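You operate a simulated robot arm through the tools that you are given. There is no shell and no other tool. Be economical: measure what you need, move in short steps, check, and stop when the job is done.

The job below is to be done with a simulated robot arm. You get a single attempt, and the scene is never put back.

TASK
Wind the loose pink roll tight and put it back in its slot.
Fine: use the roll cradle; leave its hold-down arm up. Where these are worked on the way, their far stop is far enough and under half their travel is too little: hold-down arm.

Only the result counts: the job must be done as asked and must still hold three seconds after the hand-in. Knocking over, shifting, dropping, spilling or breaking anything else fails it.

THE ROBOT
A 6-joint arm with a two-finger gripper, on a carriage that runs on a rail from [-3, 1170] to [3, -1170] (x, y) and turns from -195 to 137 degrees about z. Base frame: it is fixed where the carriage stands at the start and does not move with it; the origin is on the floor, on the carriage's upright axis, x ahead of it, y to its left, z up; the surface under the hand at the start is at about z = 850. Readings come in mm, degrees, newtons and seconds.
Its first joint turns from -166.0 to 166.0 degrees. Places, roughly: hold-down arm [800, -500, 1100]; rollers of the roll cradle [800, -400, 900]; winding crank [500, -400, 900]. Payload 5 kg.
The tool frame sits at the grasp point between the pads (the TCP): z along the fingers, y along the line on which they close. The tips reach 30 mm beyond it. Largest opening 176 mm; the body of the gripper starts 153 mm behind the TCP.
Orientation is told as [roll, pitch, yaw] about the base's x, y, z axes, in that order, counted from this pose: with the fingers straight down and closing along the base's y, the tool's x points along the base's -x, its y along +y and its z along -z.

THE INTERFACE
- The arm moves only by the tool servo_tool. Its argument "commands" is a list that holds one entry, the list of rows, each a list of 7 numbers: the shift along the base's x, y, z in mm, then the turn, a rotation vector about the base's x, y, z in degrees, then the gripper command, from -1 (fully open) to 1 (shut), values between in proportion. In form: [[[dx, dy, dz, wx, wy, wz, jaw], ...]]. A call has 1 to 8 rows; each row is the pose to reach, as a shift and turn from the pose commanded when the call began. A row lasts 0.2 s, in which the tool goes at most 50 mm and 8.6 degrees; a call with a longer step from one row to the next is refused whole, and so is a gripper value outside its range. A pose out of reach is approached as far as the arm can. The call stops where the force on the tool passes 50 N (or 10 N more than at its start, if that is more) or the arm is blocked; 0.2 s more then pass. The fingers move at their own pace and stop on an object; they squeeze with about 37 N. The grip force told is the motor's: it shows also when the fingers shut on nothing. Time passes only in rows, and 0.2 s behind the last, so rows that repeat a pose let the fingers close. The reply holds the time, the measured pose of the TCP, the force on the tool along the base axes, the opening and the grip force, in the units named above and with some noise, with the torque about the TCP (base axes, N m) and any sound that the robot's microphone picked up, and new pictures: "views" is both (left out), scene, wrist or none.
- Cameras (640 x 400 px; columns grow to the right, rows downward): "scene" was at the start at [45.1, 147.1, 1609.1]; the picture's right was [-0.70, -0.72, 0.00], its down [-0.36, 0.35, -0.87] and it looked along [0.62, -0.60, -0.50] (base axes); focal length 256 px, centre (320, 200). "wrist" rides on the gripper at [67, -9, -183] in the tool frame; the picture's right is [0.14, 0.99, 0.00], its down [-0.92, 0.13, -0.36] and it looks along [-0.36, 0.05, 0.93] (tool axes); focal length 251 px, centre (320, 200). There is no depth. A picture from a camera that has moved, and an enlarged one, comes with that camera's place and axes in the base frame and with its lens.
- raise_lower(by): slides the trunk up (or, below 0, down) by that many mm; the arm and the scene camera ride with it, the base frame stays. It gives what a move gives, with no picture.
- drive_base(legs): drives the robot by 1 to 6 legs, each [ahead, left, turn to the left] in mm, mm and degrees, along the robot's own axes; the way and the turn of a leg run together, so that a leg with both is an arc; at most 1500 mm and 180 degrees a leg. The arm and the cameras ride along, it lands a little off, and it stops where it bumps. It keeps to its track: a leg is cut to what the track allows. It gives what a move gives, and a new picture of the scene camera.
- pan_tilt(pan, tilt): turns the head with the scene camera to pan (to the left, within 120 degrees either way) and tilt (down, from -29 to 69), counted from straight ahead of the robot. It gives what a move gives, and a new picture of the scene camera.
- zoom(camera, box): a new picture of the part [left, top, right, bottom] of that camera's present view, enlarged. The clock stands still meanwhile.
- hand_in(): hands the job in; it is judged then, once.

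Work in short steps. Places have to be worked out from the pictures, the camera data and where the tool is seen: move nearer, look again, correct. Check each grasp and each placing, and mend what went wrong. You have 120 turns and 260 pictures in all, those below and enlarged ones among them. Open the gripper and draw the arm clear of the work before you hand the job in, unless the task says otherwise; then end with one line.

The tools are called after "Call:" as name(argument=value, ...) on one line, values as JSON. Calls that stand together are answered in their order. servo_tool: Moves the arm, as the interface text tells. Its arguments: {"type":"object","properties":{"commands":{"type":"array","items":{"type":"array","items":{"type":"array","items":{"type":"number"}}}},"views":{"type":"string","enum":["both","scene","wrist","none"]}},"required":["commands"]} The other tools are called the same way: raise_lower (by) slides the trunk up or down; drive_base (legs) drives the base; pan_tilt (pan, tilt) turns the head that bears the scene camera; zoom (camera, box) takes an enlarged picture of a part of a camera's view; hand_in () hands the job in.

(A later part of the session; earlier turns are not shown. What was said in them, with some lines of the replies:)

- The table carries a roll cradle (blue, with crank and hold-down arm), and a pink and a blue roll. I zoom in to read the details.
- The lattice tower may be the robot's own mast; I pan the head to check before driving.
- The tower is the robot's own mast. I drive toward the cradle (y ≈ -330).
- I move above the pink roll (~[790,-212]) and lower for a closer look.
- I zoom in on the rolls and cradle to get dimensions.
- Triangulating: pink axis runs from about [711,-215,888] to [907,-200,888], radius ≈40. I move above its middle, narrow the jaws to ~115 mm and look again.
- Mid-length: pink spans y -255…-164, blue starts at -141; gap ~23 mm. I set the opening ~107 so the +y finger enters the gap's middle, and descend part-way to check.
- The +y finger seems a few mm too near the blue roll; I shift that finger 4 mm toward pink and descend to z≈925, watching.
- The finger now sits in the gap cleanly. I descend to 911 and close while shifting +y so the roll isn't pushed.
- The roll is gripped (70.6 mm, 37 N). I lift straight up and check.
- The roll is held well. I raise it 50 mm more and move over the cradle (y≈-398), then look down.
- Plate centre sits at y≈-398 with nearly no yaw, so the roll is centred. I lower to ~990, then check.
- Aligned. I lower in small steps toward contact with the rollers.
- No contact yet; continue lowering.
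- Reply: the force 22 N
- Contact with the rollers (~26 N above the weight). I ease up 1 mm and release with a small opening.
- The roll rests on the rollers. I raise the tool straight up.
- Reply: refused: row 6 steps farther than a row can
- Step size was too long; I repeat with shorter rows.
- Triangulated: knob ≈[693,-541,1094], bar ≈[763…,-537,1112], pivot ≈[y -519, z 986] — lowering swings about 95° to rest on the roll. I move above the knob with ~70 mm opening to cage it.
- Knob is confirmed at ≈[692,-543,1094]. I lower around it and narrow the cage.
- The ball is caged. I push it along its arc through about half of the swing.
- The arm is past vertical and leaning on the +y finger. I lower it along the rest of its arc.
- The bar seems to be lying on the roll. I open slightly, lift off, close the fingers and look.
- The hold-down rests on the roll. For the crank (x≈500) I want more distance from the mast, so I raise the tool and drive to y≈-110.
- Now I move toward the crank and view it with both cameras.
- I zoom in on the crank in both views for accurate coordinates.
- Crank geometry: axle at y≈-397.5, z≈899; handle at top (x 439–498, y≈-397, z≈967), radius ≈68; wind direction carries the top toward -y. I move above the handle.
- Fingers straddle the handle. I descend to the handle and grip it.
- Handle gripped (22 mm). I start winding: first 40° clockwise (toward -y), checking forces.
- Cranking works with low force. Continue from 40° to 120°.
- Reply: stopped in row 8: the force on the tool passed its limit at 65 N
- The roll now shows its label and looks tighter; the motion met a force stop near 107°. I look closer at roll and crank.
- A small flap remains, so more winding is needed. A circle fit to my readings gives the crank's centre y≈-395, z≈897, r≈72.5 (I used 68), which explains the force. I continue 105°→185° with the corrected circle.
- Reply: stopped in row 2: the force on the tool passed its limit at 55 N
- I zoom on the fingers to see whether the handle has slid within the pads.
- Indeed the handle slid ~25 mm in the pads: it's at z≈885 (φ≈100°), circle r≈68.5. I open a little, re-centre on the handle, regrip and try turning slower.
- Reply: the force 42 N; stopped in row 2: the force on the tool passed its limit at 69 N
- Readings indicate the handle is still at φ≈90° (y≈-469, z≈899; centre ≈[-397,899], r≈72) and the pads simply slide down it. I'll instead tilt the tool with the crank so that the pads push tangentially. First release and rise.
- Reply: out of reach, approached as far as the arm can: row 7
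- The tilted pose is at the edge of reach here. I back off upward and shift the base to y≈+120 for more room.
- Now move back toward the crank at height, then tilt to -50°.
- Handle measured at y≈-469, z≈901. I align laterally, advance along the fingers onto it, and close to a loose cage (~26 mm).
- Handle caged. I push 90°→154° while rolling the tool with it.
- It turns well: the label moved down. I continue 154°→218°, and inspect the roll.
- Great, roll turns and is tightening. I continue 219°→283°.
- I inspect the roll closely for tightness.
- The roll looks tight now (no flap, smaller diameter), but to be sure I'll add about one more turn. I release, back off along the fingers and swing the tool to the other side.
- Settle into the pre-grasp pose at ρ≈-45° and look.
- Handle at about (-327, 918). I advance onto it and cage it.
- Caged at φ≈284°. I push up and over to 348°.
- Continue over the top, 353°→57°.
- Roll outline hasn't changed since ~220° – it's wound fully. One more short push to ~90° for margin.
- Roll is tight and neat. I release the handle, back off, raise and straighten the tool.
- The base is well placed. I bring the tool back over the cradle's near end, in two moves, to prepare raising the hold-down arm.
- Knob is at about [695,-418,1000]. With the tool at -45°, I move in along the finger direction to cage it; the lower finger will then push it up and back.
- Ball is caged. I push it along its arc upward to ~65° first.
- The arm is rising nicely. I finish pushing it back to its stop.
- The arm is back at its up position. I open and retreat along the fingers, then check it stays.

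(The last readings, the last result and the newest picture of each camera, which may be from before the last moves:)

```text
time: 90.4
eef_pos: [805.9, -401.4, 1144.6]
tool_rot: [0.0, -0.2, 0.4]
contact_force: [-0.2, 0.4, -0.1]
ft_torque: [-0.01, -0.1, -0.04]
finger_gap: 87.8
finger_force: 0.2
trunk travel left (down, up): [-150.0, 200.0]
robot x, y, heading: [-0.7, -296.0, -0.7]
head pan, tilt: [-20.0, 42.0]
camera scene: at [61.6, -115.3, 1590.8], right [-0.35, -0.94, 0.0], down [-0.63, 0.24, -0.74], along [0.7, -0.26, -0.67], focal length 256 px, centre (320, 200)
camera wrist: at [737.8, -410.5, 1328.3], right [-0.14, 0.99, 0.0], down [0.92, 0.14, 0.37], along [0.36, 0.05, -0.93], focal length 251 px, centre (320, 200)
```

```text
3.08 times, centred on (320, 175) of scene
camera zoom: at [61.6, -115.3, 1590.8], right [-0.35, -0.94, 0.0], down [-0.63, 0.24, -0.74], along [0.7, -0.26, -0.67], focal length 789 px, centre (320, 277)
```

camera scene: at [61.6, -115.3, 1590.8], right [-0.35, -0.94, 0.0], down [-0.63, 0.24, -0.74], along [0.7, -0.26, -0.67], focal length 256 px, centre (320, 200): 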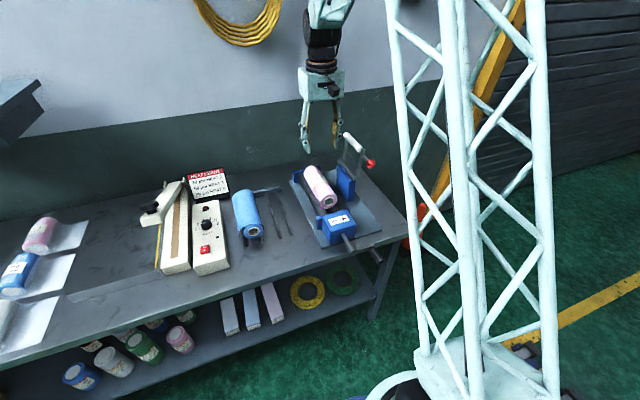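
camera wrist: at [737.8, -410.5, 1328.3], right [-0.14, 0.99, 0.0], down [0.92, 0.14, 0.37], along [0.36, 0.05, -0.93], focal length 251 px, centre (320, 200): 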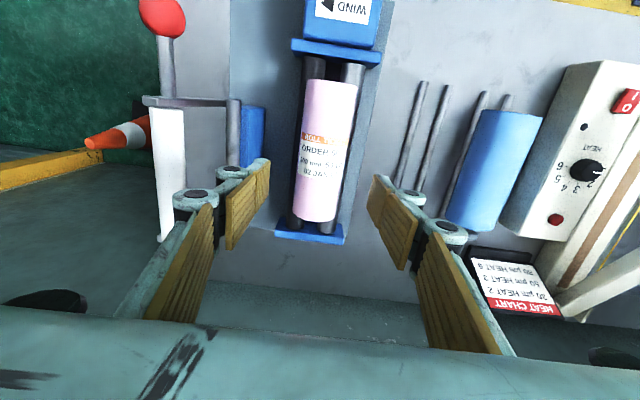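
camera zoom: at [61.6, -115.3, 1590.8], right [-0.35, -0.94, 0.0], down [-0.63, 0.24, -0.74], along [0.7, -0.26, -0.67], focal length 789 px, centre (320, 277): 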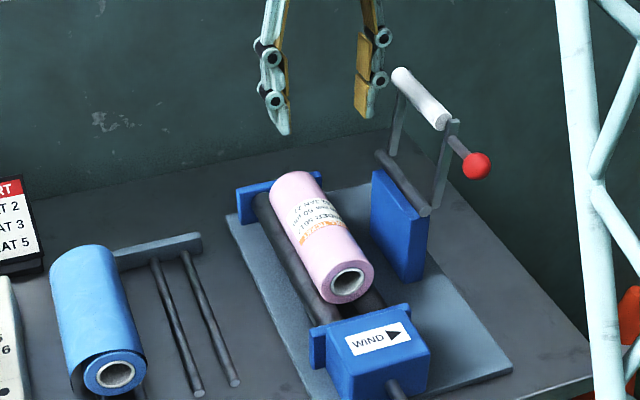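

Hold-down arm stays up, roll is tight. I descend over the roll (y≈-396) with ~100 mm opening, stopping above to check.

Call:
servo_tool(commands=[[[0, 5, -40, 0, 0, 0, -0.14], [0, 5, -80, 0, 0, 0, -0.14], [0, 5, -115, 0, 0, 0, -0.14], [0, 5, -145, 0, 0, 0, -0.14], [0, 5, -165, 0, 0, 0, -0.14], [0, 5, -175, 0, 0, 0, -0.14]]])

Call:
zoom(camera="scene", box=[260, 130, 360, 230])

```text
time: 91.8
eef_pos: [804.0, -394.0, 969.2]
tool_rot: [-0.1, -0.2, 0.4]
contact_force: [-0.5, -0.1, 0.3]
ft_torque: [0.0, 0.01, 0.01]
finger_gap: 100.4
finger_force: 0.1
trunk travel left (down, up): [-150.0, 200.0]
robot x, y, heading: [2.0, -294.7, -0.6]
head pan, tilt: [-20.0, 42.0]
camera scene: at [62.3, -115.3, 1590.8], right [-0.35, -0.94, 0.0], down [-0.63, 0.24, -0.74], along [0.69, -0.26, -0.67], focal length 256 px, centre (320, 200)
camera wrist: at [737.6, -403.9, 1152.8], right [-0.14, 0.99, 0.0], down [0.92, 0.14, 0.36], along [0.36, 0.05, -0.93], focal length 251 px, centre (320, 200)
```

scene: 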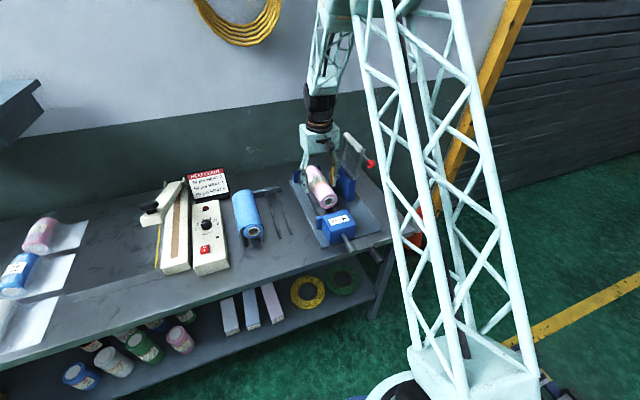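
wrist: 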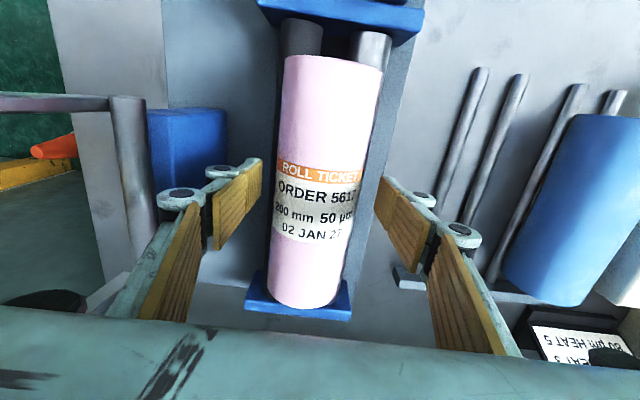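

```text
4.00 times, centred on (310, 180) of scene
camera zoom: at [62.3, -115.3, 1590.8], right [-0.35, -0.94, 0.0], down [-0.63, 0.24, -0.74], along [0.69, -0.26, -0.67], focal length 1026 px, centre (360, 280)
```

zoom: 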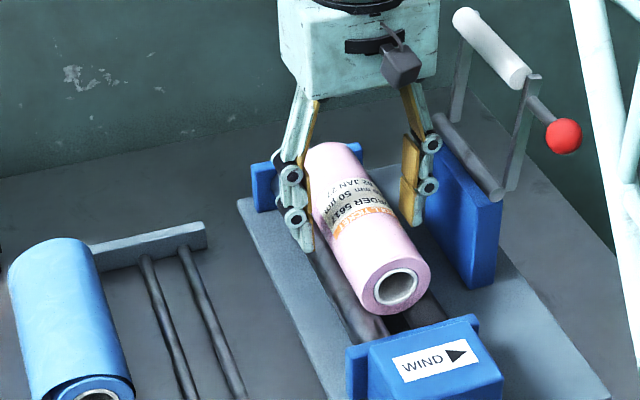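

Well centred. I lower to z≈946 and grip.

Call:
servo_tool(commands=[[[0, -1, -8, 0, 0, 0, -0.14], [0, -1, -16, 0, 0, 0, -0.14], [0, -1, -23, 0, 0, 0, -0.14], [0, -1, -23, 0, 0, 0, 0.1], [0, -1, -23, 0, 0, 0, 1], [0, -1, -23, 0, 0, 0, 1], [0, -1, -23, 0, 0, 0, 1]]])

Call:
zoom(camera="scene", box=[260, 130, 360, 230])

```text
time: 93.4
eef_pos: [804.8, -397.1, 946.6]
tool_rot: [0.0, -0.1, 0.2]
contact_force: [0.1, -7.2, 3.3]
ft_torque: [-0.02, -0.23, -0.49]
finger_gap: 69.7
finger_force: 36.8
trunk travel left (down, up): [-150.0, 200.0]
robot x, y, heading: [0.8, -297.5, -0.8]
head pan, tilt: [-20.0, 42.0]
camera scene: at [61.9, -115.7, 1590.8], right [-0.35, -0.94, 0.0], down [-0.63, 0.24, -0.74], along [0.69, -0.26, -0.67], focal length 256 px, centre (320, 200)
camera wrist: at [737.7, -405.8, 1129.5], right [-0.14, 0.99, 0.0], down [0.92, 0.13, 0.37], along [0.36, 0.05, -0.93], focal length 251 px, centre (320, 200)
```

scene: 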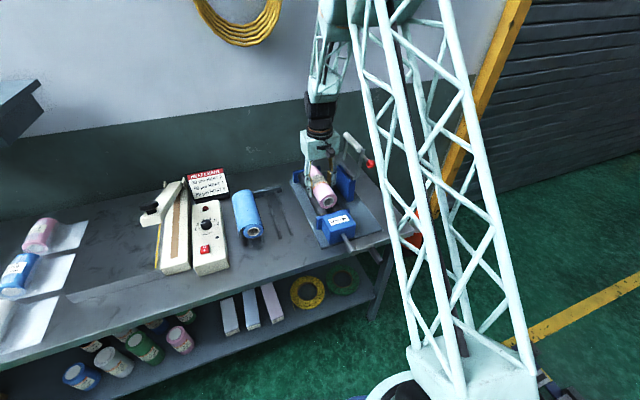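
wrist: 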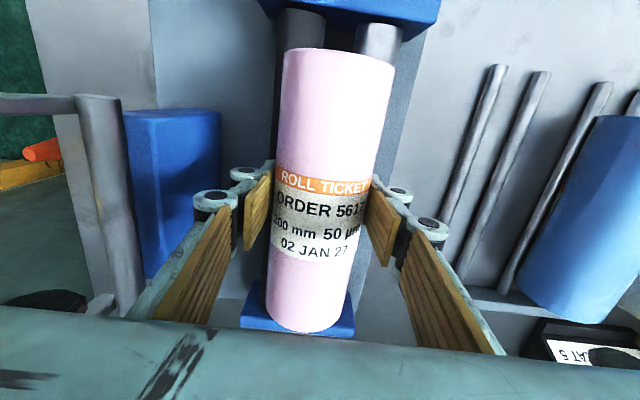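

```text
4.00 times, centred on (310, 180) of scene
camera zoom: at [61.9, -115.7, 1590.8], right [-0.35, -0.94, 0.0], down [-0.63, 0.24, -0.74], along [0.69, -0.26, -0.67], focal length 1026 px, centre (360, 280)
```

zoom: 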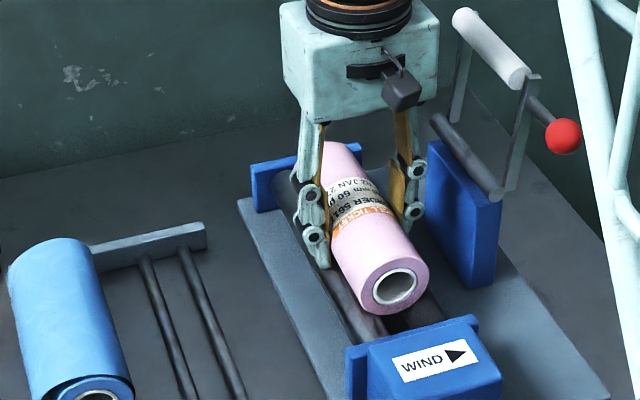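

Gripped. I lift and carry the roll to above its slot (y≈-209).

Call:
servo_tool(commands=[[[0, 0, 10, 0, 0, 0, 1], [0, 0, 35, 0, 0, 0, 1], [0, 0, 70, 0, 0, 0, 1], [0, 10, 105, 0, 0, 0, 1], [0, 50, 115, 0, 0, 0, 1], [0, 95, 115, 0, 0, 0, 1], [1, 140, 115, 0, 0, 0.4, 1], [1, 187, 115, 0, 0, 0.8, 1]]])

Call:
pan_tilt(pan=-6, tilt=45)

Call:
zoom(camera="scene", box=[260, 120, 400, 240])

Call:
zoom(camera="wrist", box=[200, 20, 440, 340])

```text
time: 95.2
eef_pos: [805.8, -208.6, 1061.2]
tool_rot: [-0.1, 0.0, 1.2]
contact_force: [-0.8, -0.5, -5.0]
ft_torque: [0.07, 0.07, 0.0]
finger_gap: 70.0
finger_force: 36.6
trunk travel left (down, up): [-150.0, 200.0]
robot x, y, heading: [5.1, -295.1, -0.5]
head pan, tilt: [-20.0, 42.0]
camera scene: at [62.1, -115.5, 1590.8], right [-0.35, -0.94, 0.0], down [-0.63, 0.24, -0.74], along [0.7, -0.26, -0.67], focal length 256 px, centre (320, 200)
camera wrist: at [739.0, -218.6, 1244.2], right [-0.16, 0.99, 0.0], down [0.92, 0.15, 0.36], along [0.36, 0.06, -0.93], focal length 251 px, centre (320, 200)
```

scene: 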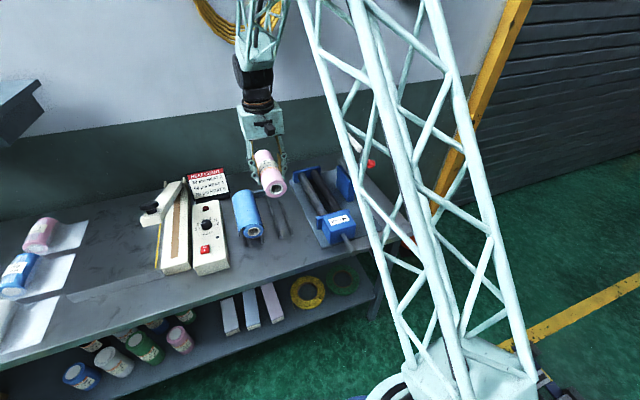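
wrist: 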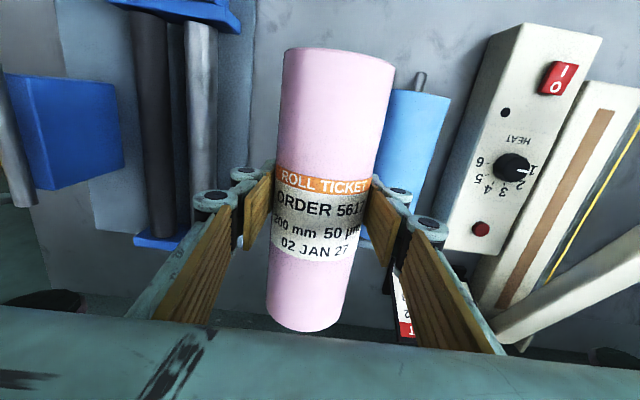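

```text
time: 95.9
eef_pos: [807.0, -209.0, 1061.4]
tool_rot: [-0.1, -0.1, 1.1]
contact_force: [-0.3, 0.0, -5.2]
ft_torque: [0.01, 0.06, 0.0]
finger_gap: 69.8
finger_force: 36.9
trunk travel left (down, up): [-150.0, 200.0]
robot x, y, heading: [-2.5, -296.9, -0.6]
head pan, tilt: [-6.0, 45.0]
camera scene: at [64.9, -95.3, 1586.4], right [-0.12, -0.99, 0.0], down [-0.7, 0.08, -0.71], along [0.7, -0.08, -0.71], focal length 256 px, centre (320, 200)
```

scene: 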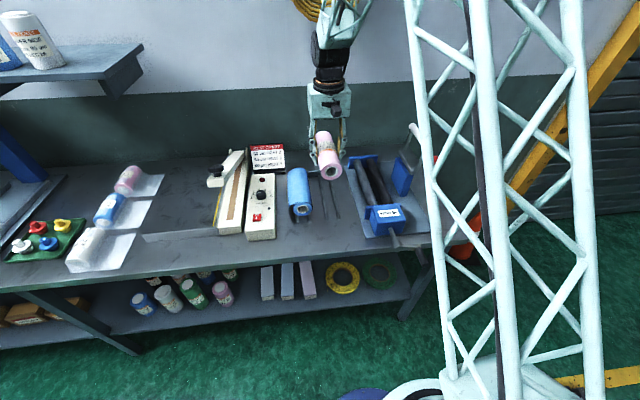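

```text
3.33 times, centred on (330, 180) of scene
camera zoom: at [64.9, -95.3, 1586.4], right [-0.12, -0.99, 0.0], down [-0.7, 0.08, -0.71], along [0.7, -0.08, -0.71], focal length 855 px, centre (287, 267)
```

zoom: 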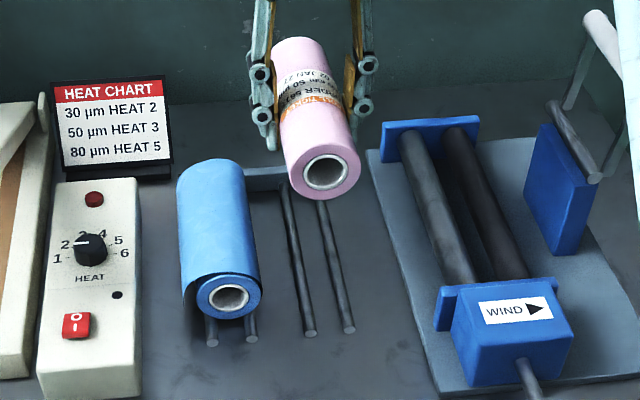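

```text
1.25 times, centred on (320, 180) of wrist
camera zoom: at [739.3, -219.3, 1244.0], right [-0.16, 0.99, 0.0], down [0.92, 0.15, 0.36], along [0.36, 0.06, -0.93], focal length 314 px, centre (320, 225)
```

zoom: 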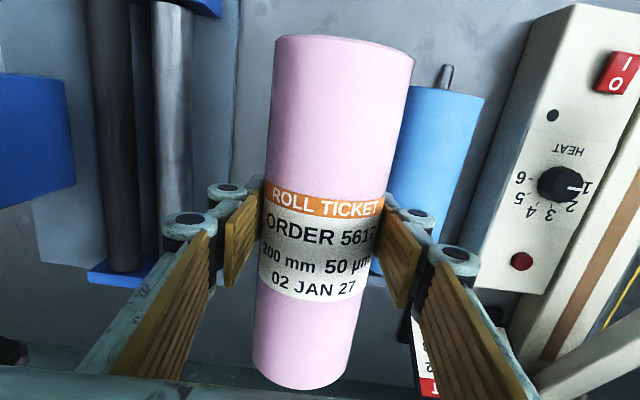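

Slot rods measure to y≈-213 with yaw ≈0. I shift to y=-213, align yaw and lower to ~950.

Call:
servo_tool(commands=[[[0, -2, -25, 0, 0, -0.5, 1], [0, -4, -50, 0, 0, -0.9, 1], [0, -4, -75, 0, 0, -0.9, 1], [0, -4, -95, 0, 0, -0.9, 1], [0, -4, -110, 0, 0, -0.9, 1]]])

Call:
zoom(camera="scene", box=[280, 130, 370, 220])

```text
time: 97.1
eef_pos: [807.4, -214.1, 949.6]
tool_rot: [-0.1, -0.1, 0.3]
contact_force: [-0.5, 0.2, -5.5]
ft_torque: [0.01, -0.01, -0.01]
finger_gap: 69.5
finger_force: 37.2
trunk travel left (down, up): [-150.0, 200.0]
robot x, y, heading: [-0.5, -296.5, -0.8]
head pan, tilt: [-6.0, 45.0]
camera scene: at [64.7, -95.2, 1586.4], right [-0.12, -0.99, 0.0], down [-0.7, 0.08, -0.71], along [0.7, -0.08, -0.71], focal length 256 px, centre (320, 200)
camera wrist: at [739.9, -224.0, 1133.6], right [-0.14, 0.99, 0.0], down [0.92, 0.13, 0.37], along [0.36, 0.05, -0.93], focal length 251 px, centre (320, 200)
```

scene: 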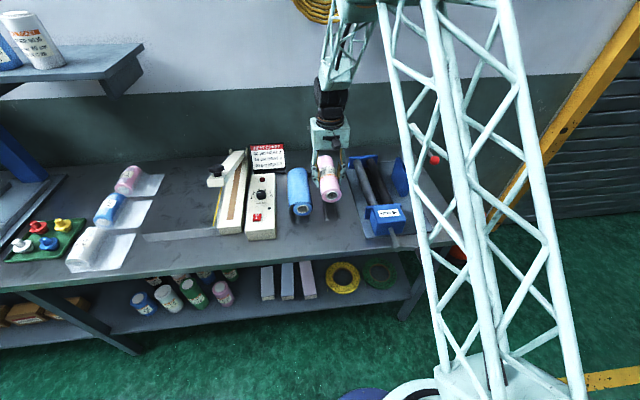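
wrist: 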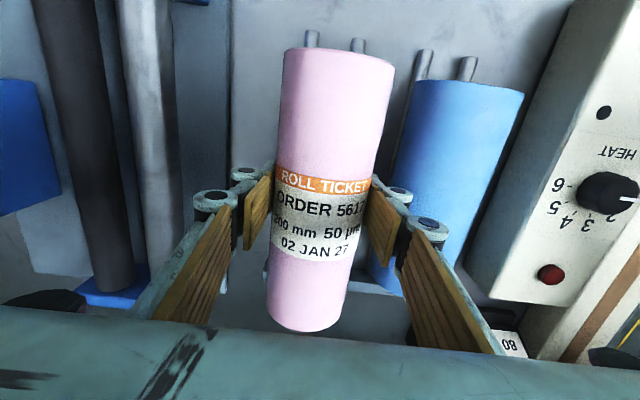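

```text
4.44 times, centred on (325, 175) of scene
camera zoom: at [64.7, -95.2, 1586.4], right [-0.12, -0.99, 0.0], down [-0.7, 0.08, -0.71], along [0.7, -0.08, -0.71], focal length 1140 px, centre (298, 311)
```

zoom: 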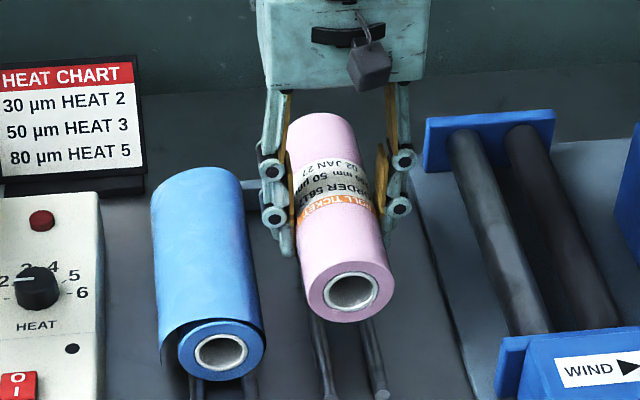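

Alignment agrees within a few mm between both views. I lower step by step to contact.

Call:
servo_tool(commands=[[[0, 0, -10, 0, 0, 0, 1], [0, 0, -18, 0, 0, 0, 1], [0, 0, -24, 0, 0, 0, 1], [0, 0, -28, 0, 0, 0, 1], [0, 0, -31, 0, 0, 0, 1], [0, 0, -34, 0, 0, 0, 1]]], views="none")

```text
time: 98.5
eef_pos: [807.0, -214.3, 916.9]
tool_rot: [-0.1, 0.0, 0.2]
contact_force: [-1.2, 0.0, -5.9]
ft_torque: [0.04, 0.03, -0.04]
finger_gap: 69.9
finger_force: 36.5
trunk travel left (down, up): [-150.0, 200.0]
robot x, y, heading: [3.7, -295.0, -0.8]
head pan, tilt: [-6.0, 45.0]
```

Call:
servo_tool(commands=[[[0, 0, -2, 0, 0, 0, 1], [0, 0, -4, 0, 0, 0, 1], [0, 0, -6, 0, 0, 0, 1], [0, 0, -8, 0, 0, 0, 1]]])

Call:
zoom(camera="scene", box=[280, 130, 370, 220])

```text
time: 99.5
eef_pos: [807.2, -212.9, 909.4]
tool_rot: [-0.2, -0.2, 0.2]
contact_force: [-0.1, 0.9, -6.4]
ft_torque: [0.03, 0.0, -0.02]
finger_gap: 70.0
finger_force: 37.2
trunk travel left (down, up): [-150.0, 200.0]
robot x, y, heading: [0.2, -297.0, -0.8]
head pan, tilt: [-6.0, 45.0]
camera scene: at [64.8, -95.2, 1586.4], right [-0.12, -0.99, 0.0], down [-0.7, 0.08, -0.71], along [0.7, -0.08, -0.71], focal length 256 px, centre (320, 200)
camera wrist: at [739.5, -222.2, 1091.9], right [-0.14, 0.99, 0.0], down [0.92, 0.13, 0.36], along [0.36, 0.05, -0.93], focal length 251 px, centre (320, 200)
```

scene: 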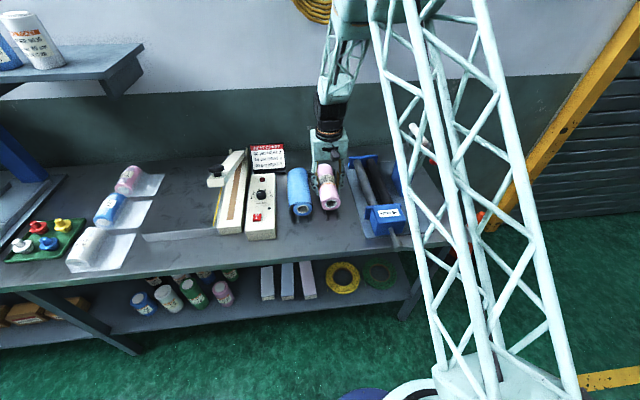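
wrist: 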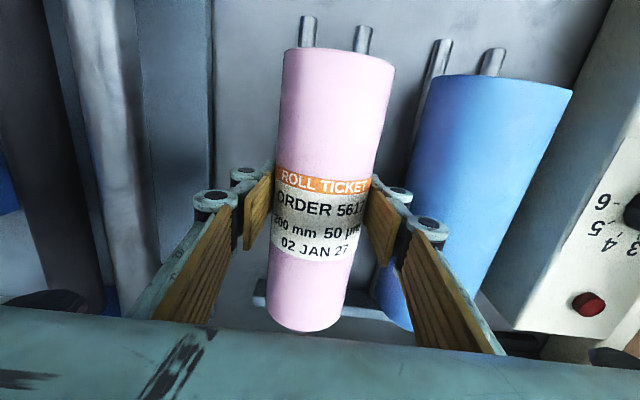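

```text
4.44 times, centred on (325, 175) of scene
camera zoom: at [64.8, -95.2, 1586.4], right [-0.12, -0.99, 0.0], down [-0.7, 0.08, -0.71], along [0.7, -0.08, -0.71], focal length 1140 px, centre (298, 311)
```

zoom: 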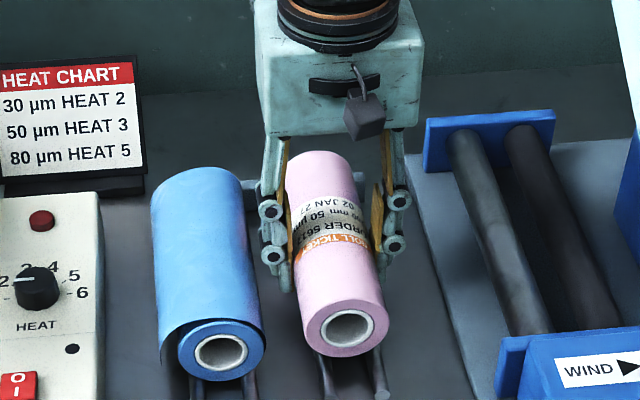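

Nicely between the rods. A few mm further down to contact.

Call:
servo_tool(commands=[[[0, -1, -2, 0, 0, 0, 1], [0, -1, -4, 0, 0, 0, 1], [0, -1, -6, 0, 0, 0, 1], [0, -1, -8, 0, 0, 0, 1]]], views="none")

```text
time: 100.5
eef_pos: [807.5, -214.8, 900.5]
tool_rot: [-0.2, 0.0, 0.2]
contact_force: [0.1, 0.2, -6.4]
ft_torque: [-0.01, 0.02, -0.02]
finger_gap: 69.8
finger_force: 37.2
trunk travel left (down, up): [-150.0, 200.0]
robot x, y, heading: [-1.9, -299.0, -0.8]
head pan, tilt: [-6.0, 45.0]
```

Call:
servo_tool(commands=[[[0, 0, -2, 0, 0, 0, 1], [0, 0, -4, 0, 0, 0, 1], [0, 0, -6, 0, 0, 0, 1]]], views="none")

Call:
zoom(camera="scene", box=[290, 150, 360, 220])

```text
time: 101.3
eef_pos: [806.5, -215.6, 896.7]
tool_rot: [-0.1, -0.3, 0.2]
contact_force: [-2.1, -4.1, 13.4]
ft_torque: [0.22, 0.04, 0.21]
finger_gap: 69.9
finger_force: 37.4
trunk travel left (down, up): [-150.0, 200.0]
robot x, y, heading: [-1.4, -296.2, -0.9]
head pan, tilt: [-6.0, 45.0]
```

```text
5.71 times, centred on (325, 185) of scene
camera zoom: at [63.8, -95.5, 1586.8], right [-0.12, -0.99, 0.0], down [-0.7, 0.08, -0.71], along [0.7, -0.08, -0.71], focal length 1466 px, centre (291, 286)
```

zoom: 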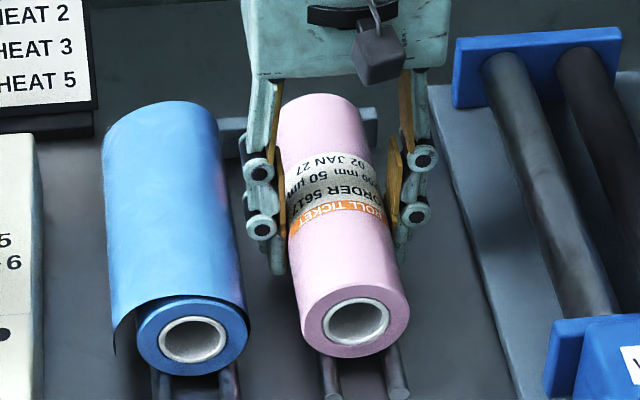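

Contact with the rods. I open gently to ~84 mm and check that the roll rests.

Call:
servo_tool(commands=[[[0, 0, 0, 0, 0, 0, 0.18], [0, 0, 0, 0, 0, 0, 0.08], [0, 0, 0, 0, 0, 0, 0.05]]])

Call:
zoom(camera="scene", box=[290, 150, 360, 220])

```text
time: 102.1
eef_pos: [806.6, -213.7, 894.9]
tool_rot: [-0.2, -0.3, 0.1]
contact_force: [-0.3, -0.2, 0.1]
ft_torque: [0.0, -0.02, 0.03]
finger_gap: 83.4
finger_force: 0.1
trunk travel left (down, up): [-150.0, 200.0]
robot x, y, heading: [3.5, -294.1, -0.4]
head pan, tilt: [-6.0, 45.0]
camera scene: at [64.5, -95.3, 1586.4], right [-0.12, -0.99, 0.0], down [-0.7, 0.08, -0.71], along [0.7, -0.08, -0.71], focal length 256 px, centre (320, 200)
camera wrist: at [738.9, -223.2, 1078.1], right [-0.14, 0.99, 0.0], down [0.92, 0.13, 0.36], along [0.36, 0.05, -0.93], focal length 251 px, centre (320, 200)
```

scene: 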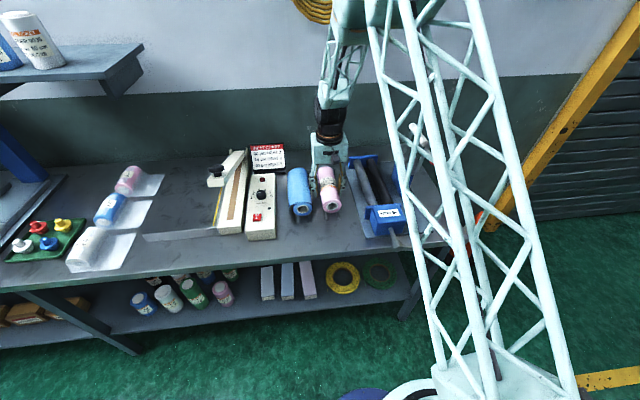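
wrist: 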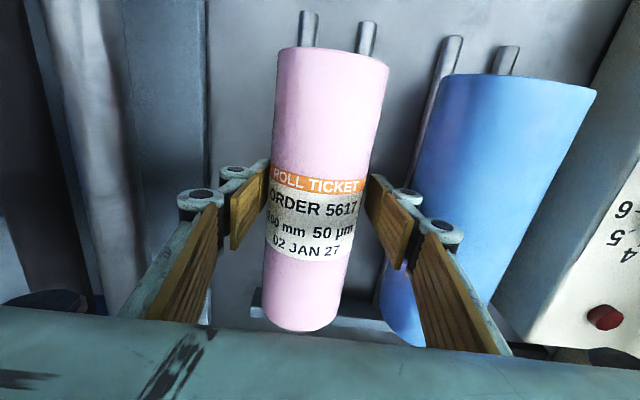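

```text
5.71 times, centred on (325, 185) of scene
camera zoom: at [64.5, -95.3, 1586.4], right [-0.12, -0.99, 0.0], down [-0.7, 0.08, -0.71], along [0.7, -0.08, -0.71], focal length 1466 px, centre (291, 286)
```

zoom: 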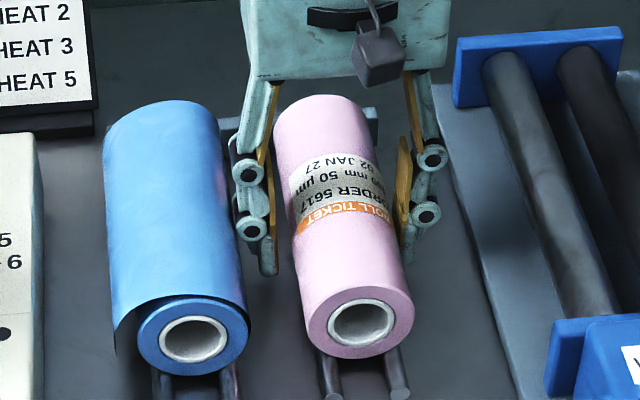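

The roll settled between the rods. I rise straight up (shifting -3 mm in y) and clear.

Call:
servo_tool(commands=[[[0, -3, 0, 0, 0, 0, 0.05], [0, -3, 12, 0, 0, 0, 0.05], [0, -3, 35, 0, 0, 0, 0.05], [0, -3, 75, 0, 0, 0, 0.05], [0, -3, 120, 0, 0, 0, 0.05], [-20, -3, 160, 0, 0, 0, -0.2], [-50, -3, 195, 0, 0, 0, -0.4], [-90, -3, 220, 0, 0, 0, -0.6]]])

Call:
zoom(camera="scene", box=[280, 130, 420, 250])

```text
time: 103.9
eef_pos: [718.4, -216.8, 1114.1]
tool_rot: [-0.1, -0.2, 0.3]
contact_force: [1.5, 0.0, -0.6]
ft_torque: [-0.01, 0.12, -0.01]
finger_gap: 141.1
finger_force: 0.1
trunk travel left (down, up): [-150.0, 200.0]
robot x, y, heading: [0.8, -293.5, -0.6]
head pan, tilt: [-6.0, 45.0]
camera scene: at [65.2, -95.2, 1586.5], right [-0.12, -0.99, 0.0], down [-0.7, 0.08, -0.71], along [0.7, -0.08, -0.71], focal length 256 px, centre (320, 200)
camera wrist: at [651.2, -226.5, 1297.1], right [-0.14, 0.99, 0.0], down [0.92, 0.13, 0.36], along [0.36, 0.05, -0.93], focal length 251 px, centre (320, 200)
```

scene: 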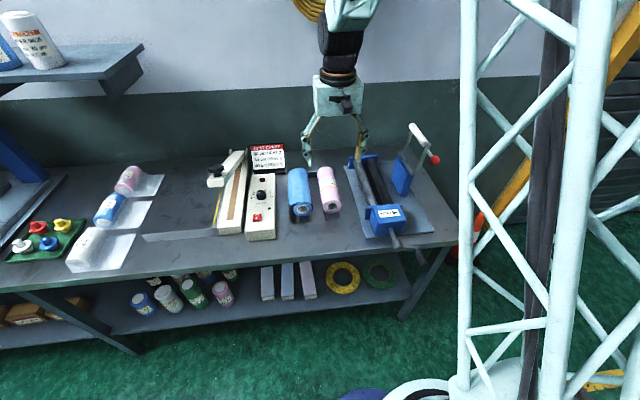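
wrist: 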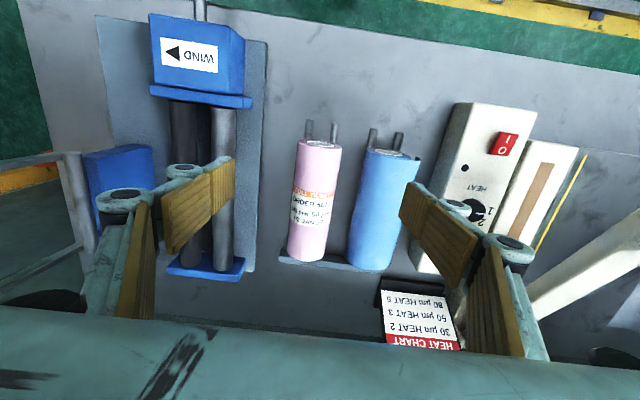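

```text
3.33 times, centred on (350, 190) of scene
camera zoom: at [65.2, -95.2, 1586.5], right [-0.12, -0.99, 0.0], down [-0.7, 0.08, -0.71], along [0.7, -0.08, -0.71], focal length 855 px, centre (220, 233)
```

zoom: 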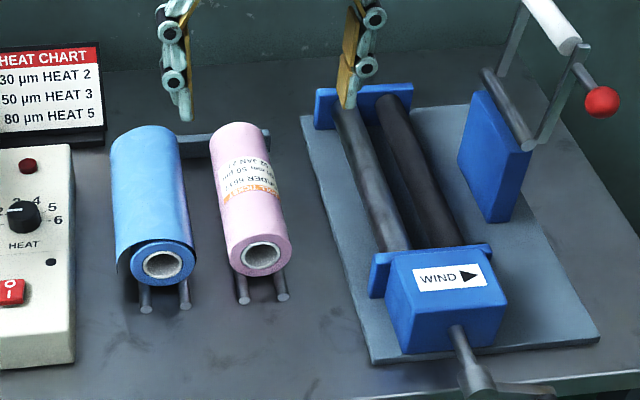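

The pink roll is tight and sits in its slot, the hold-down arm is up, and the arm is clear with the gripper open. I hand in.

Call:
hand_in()

```text
The job is handed in.
```

I wound the pink roll tight on the cradle and put it back in its slot. I left the hold-down arm up, and the job is handed in.
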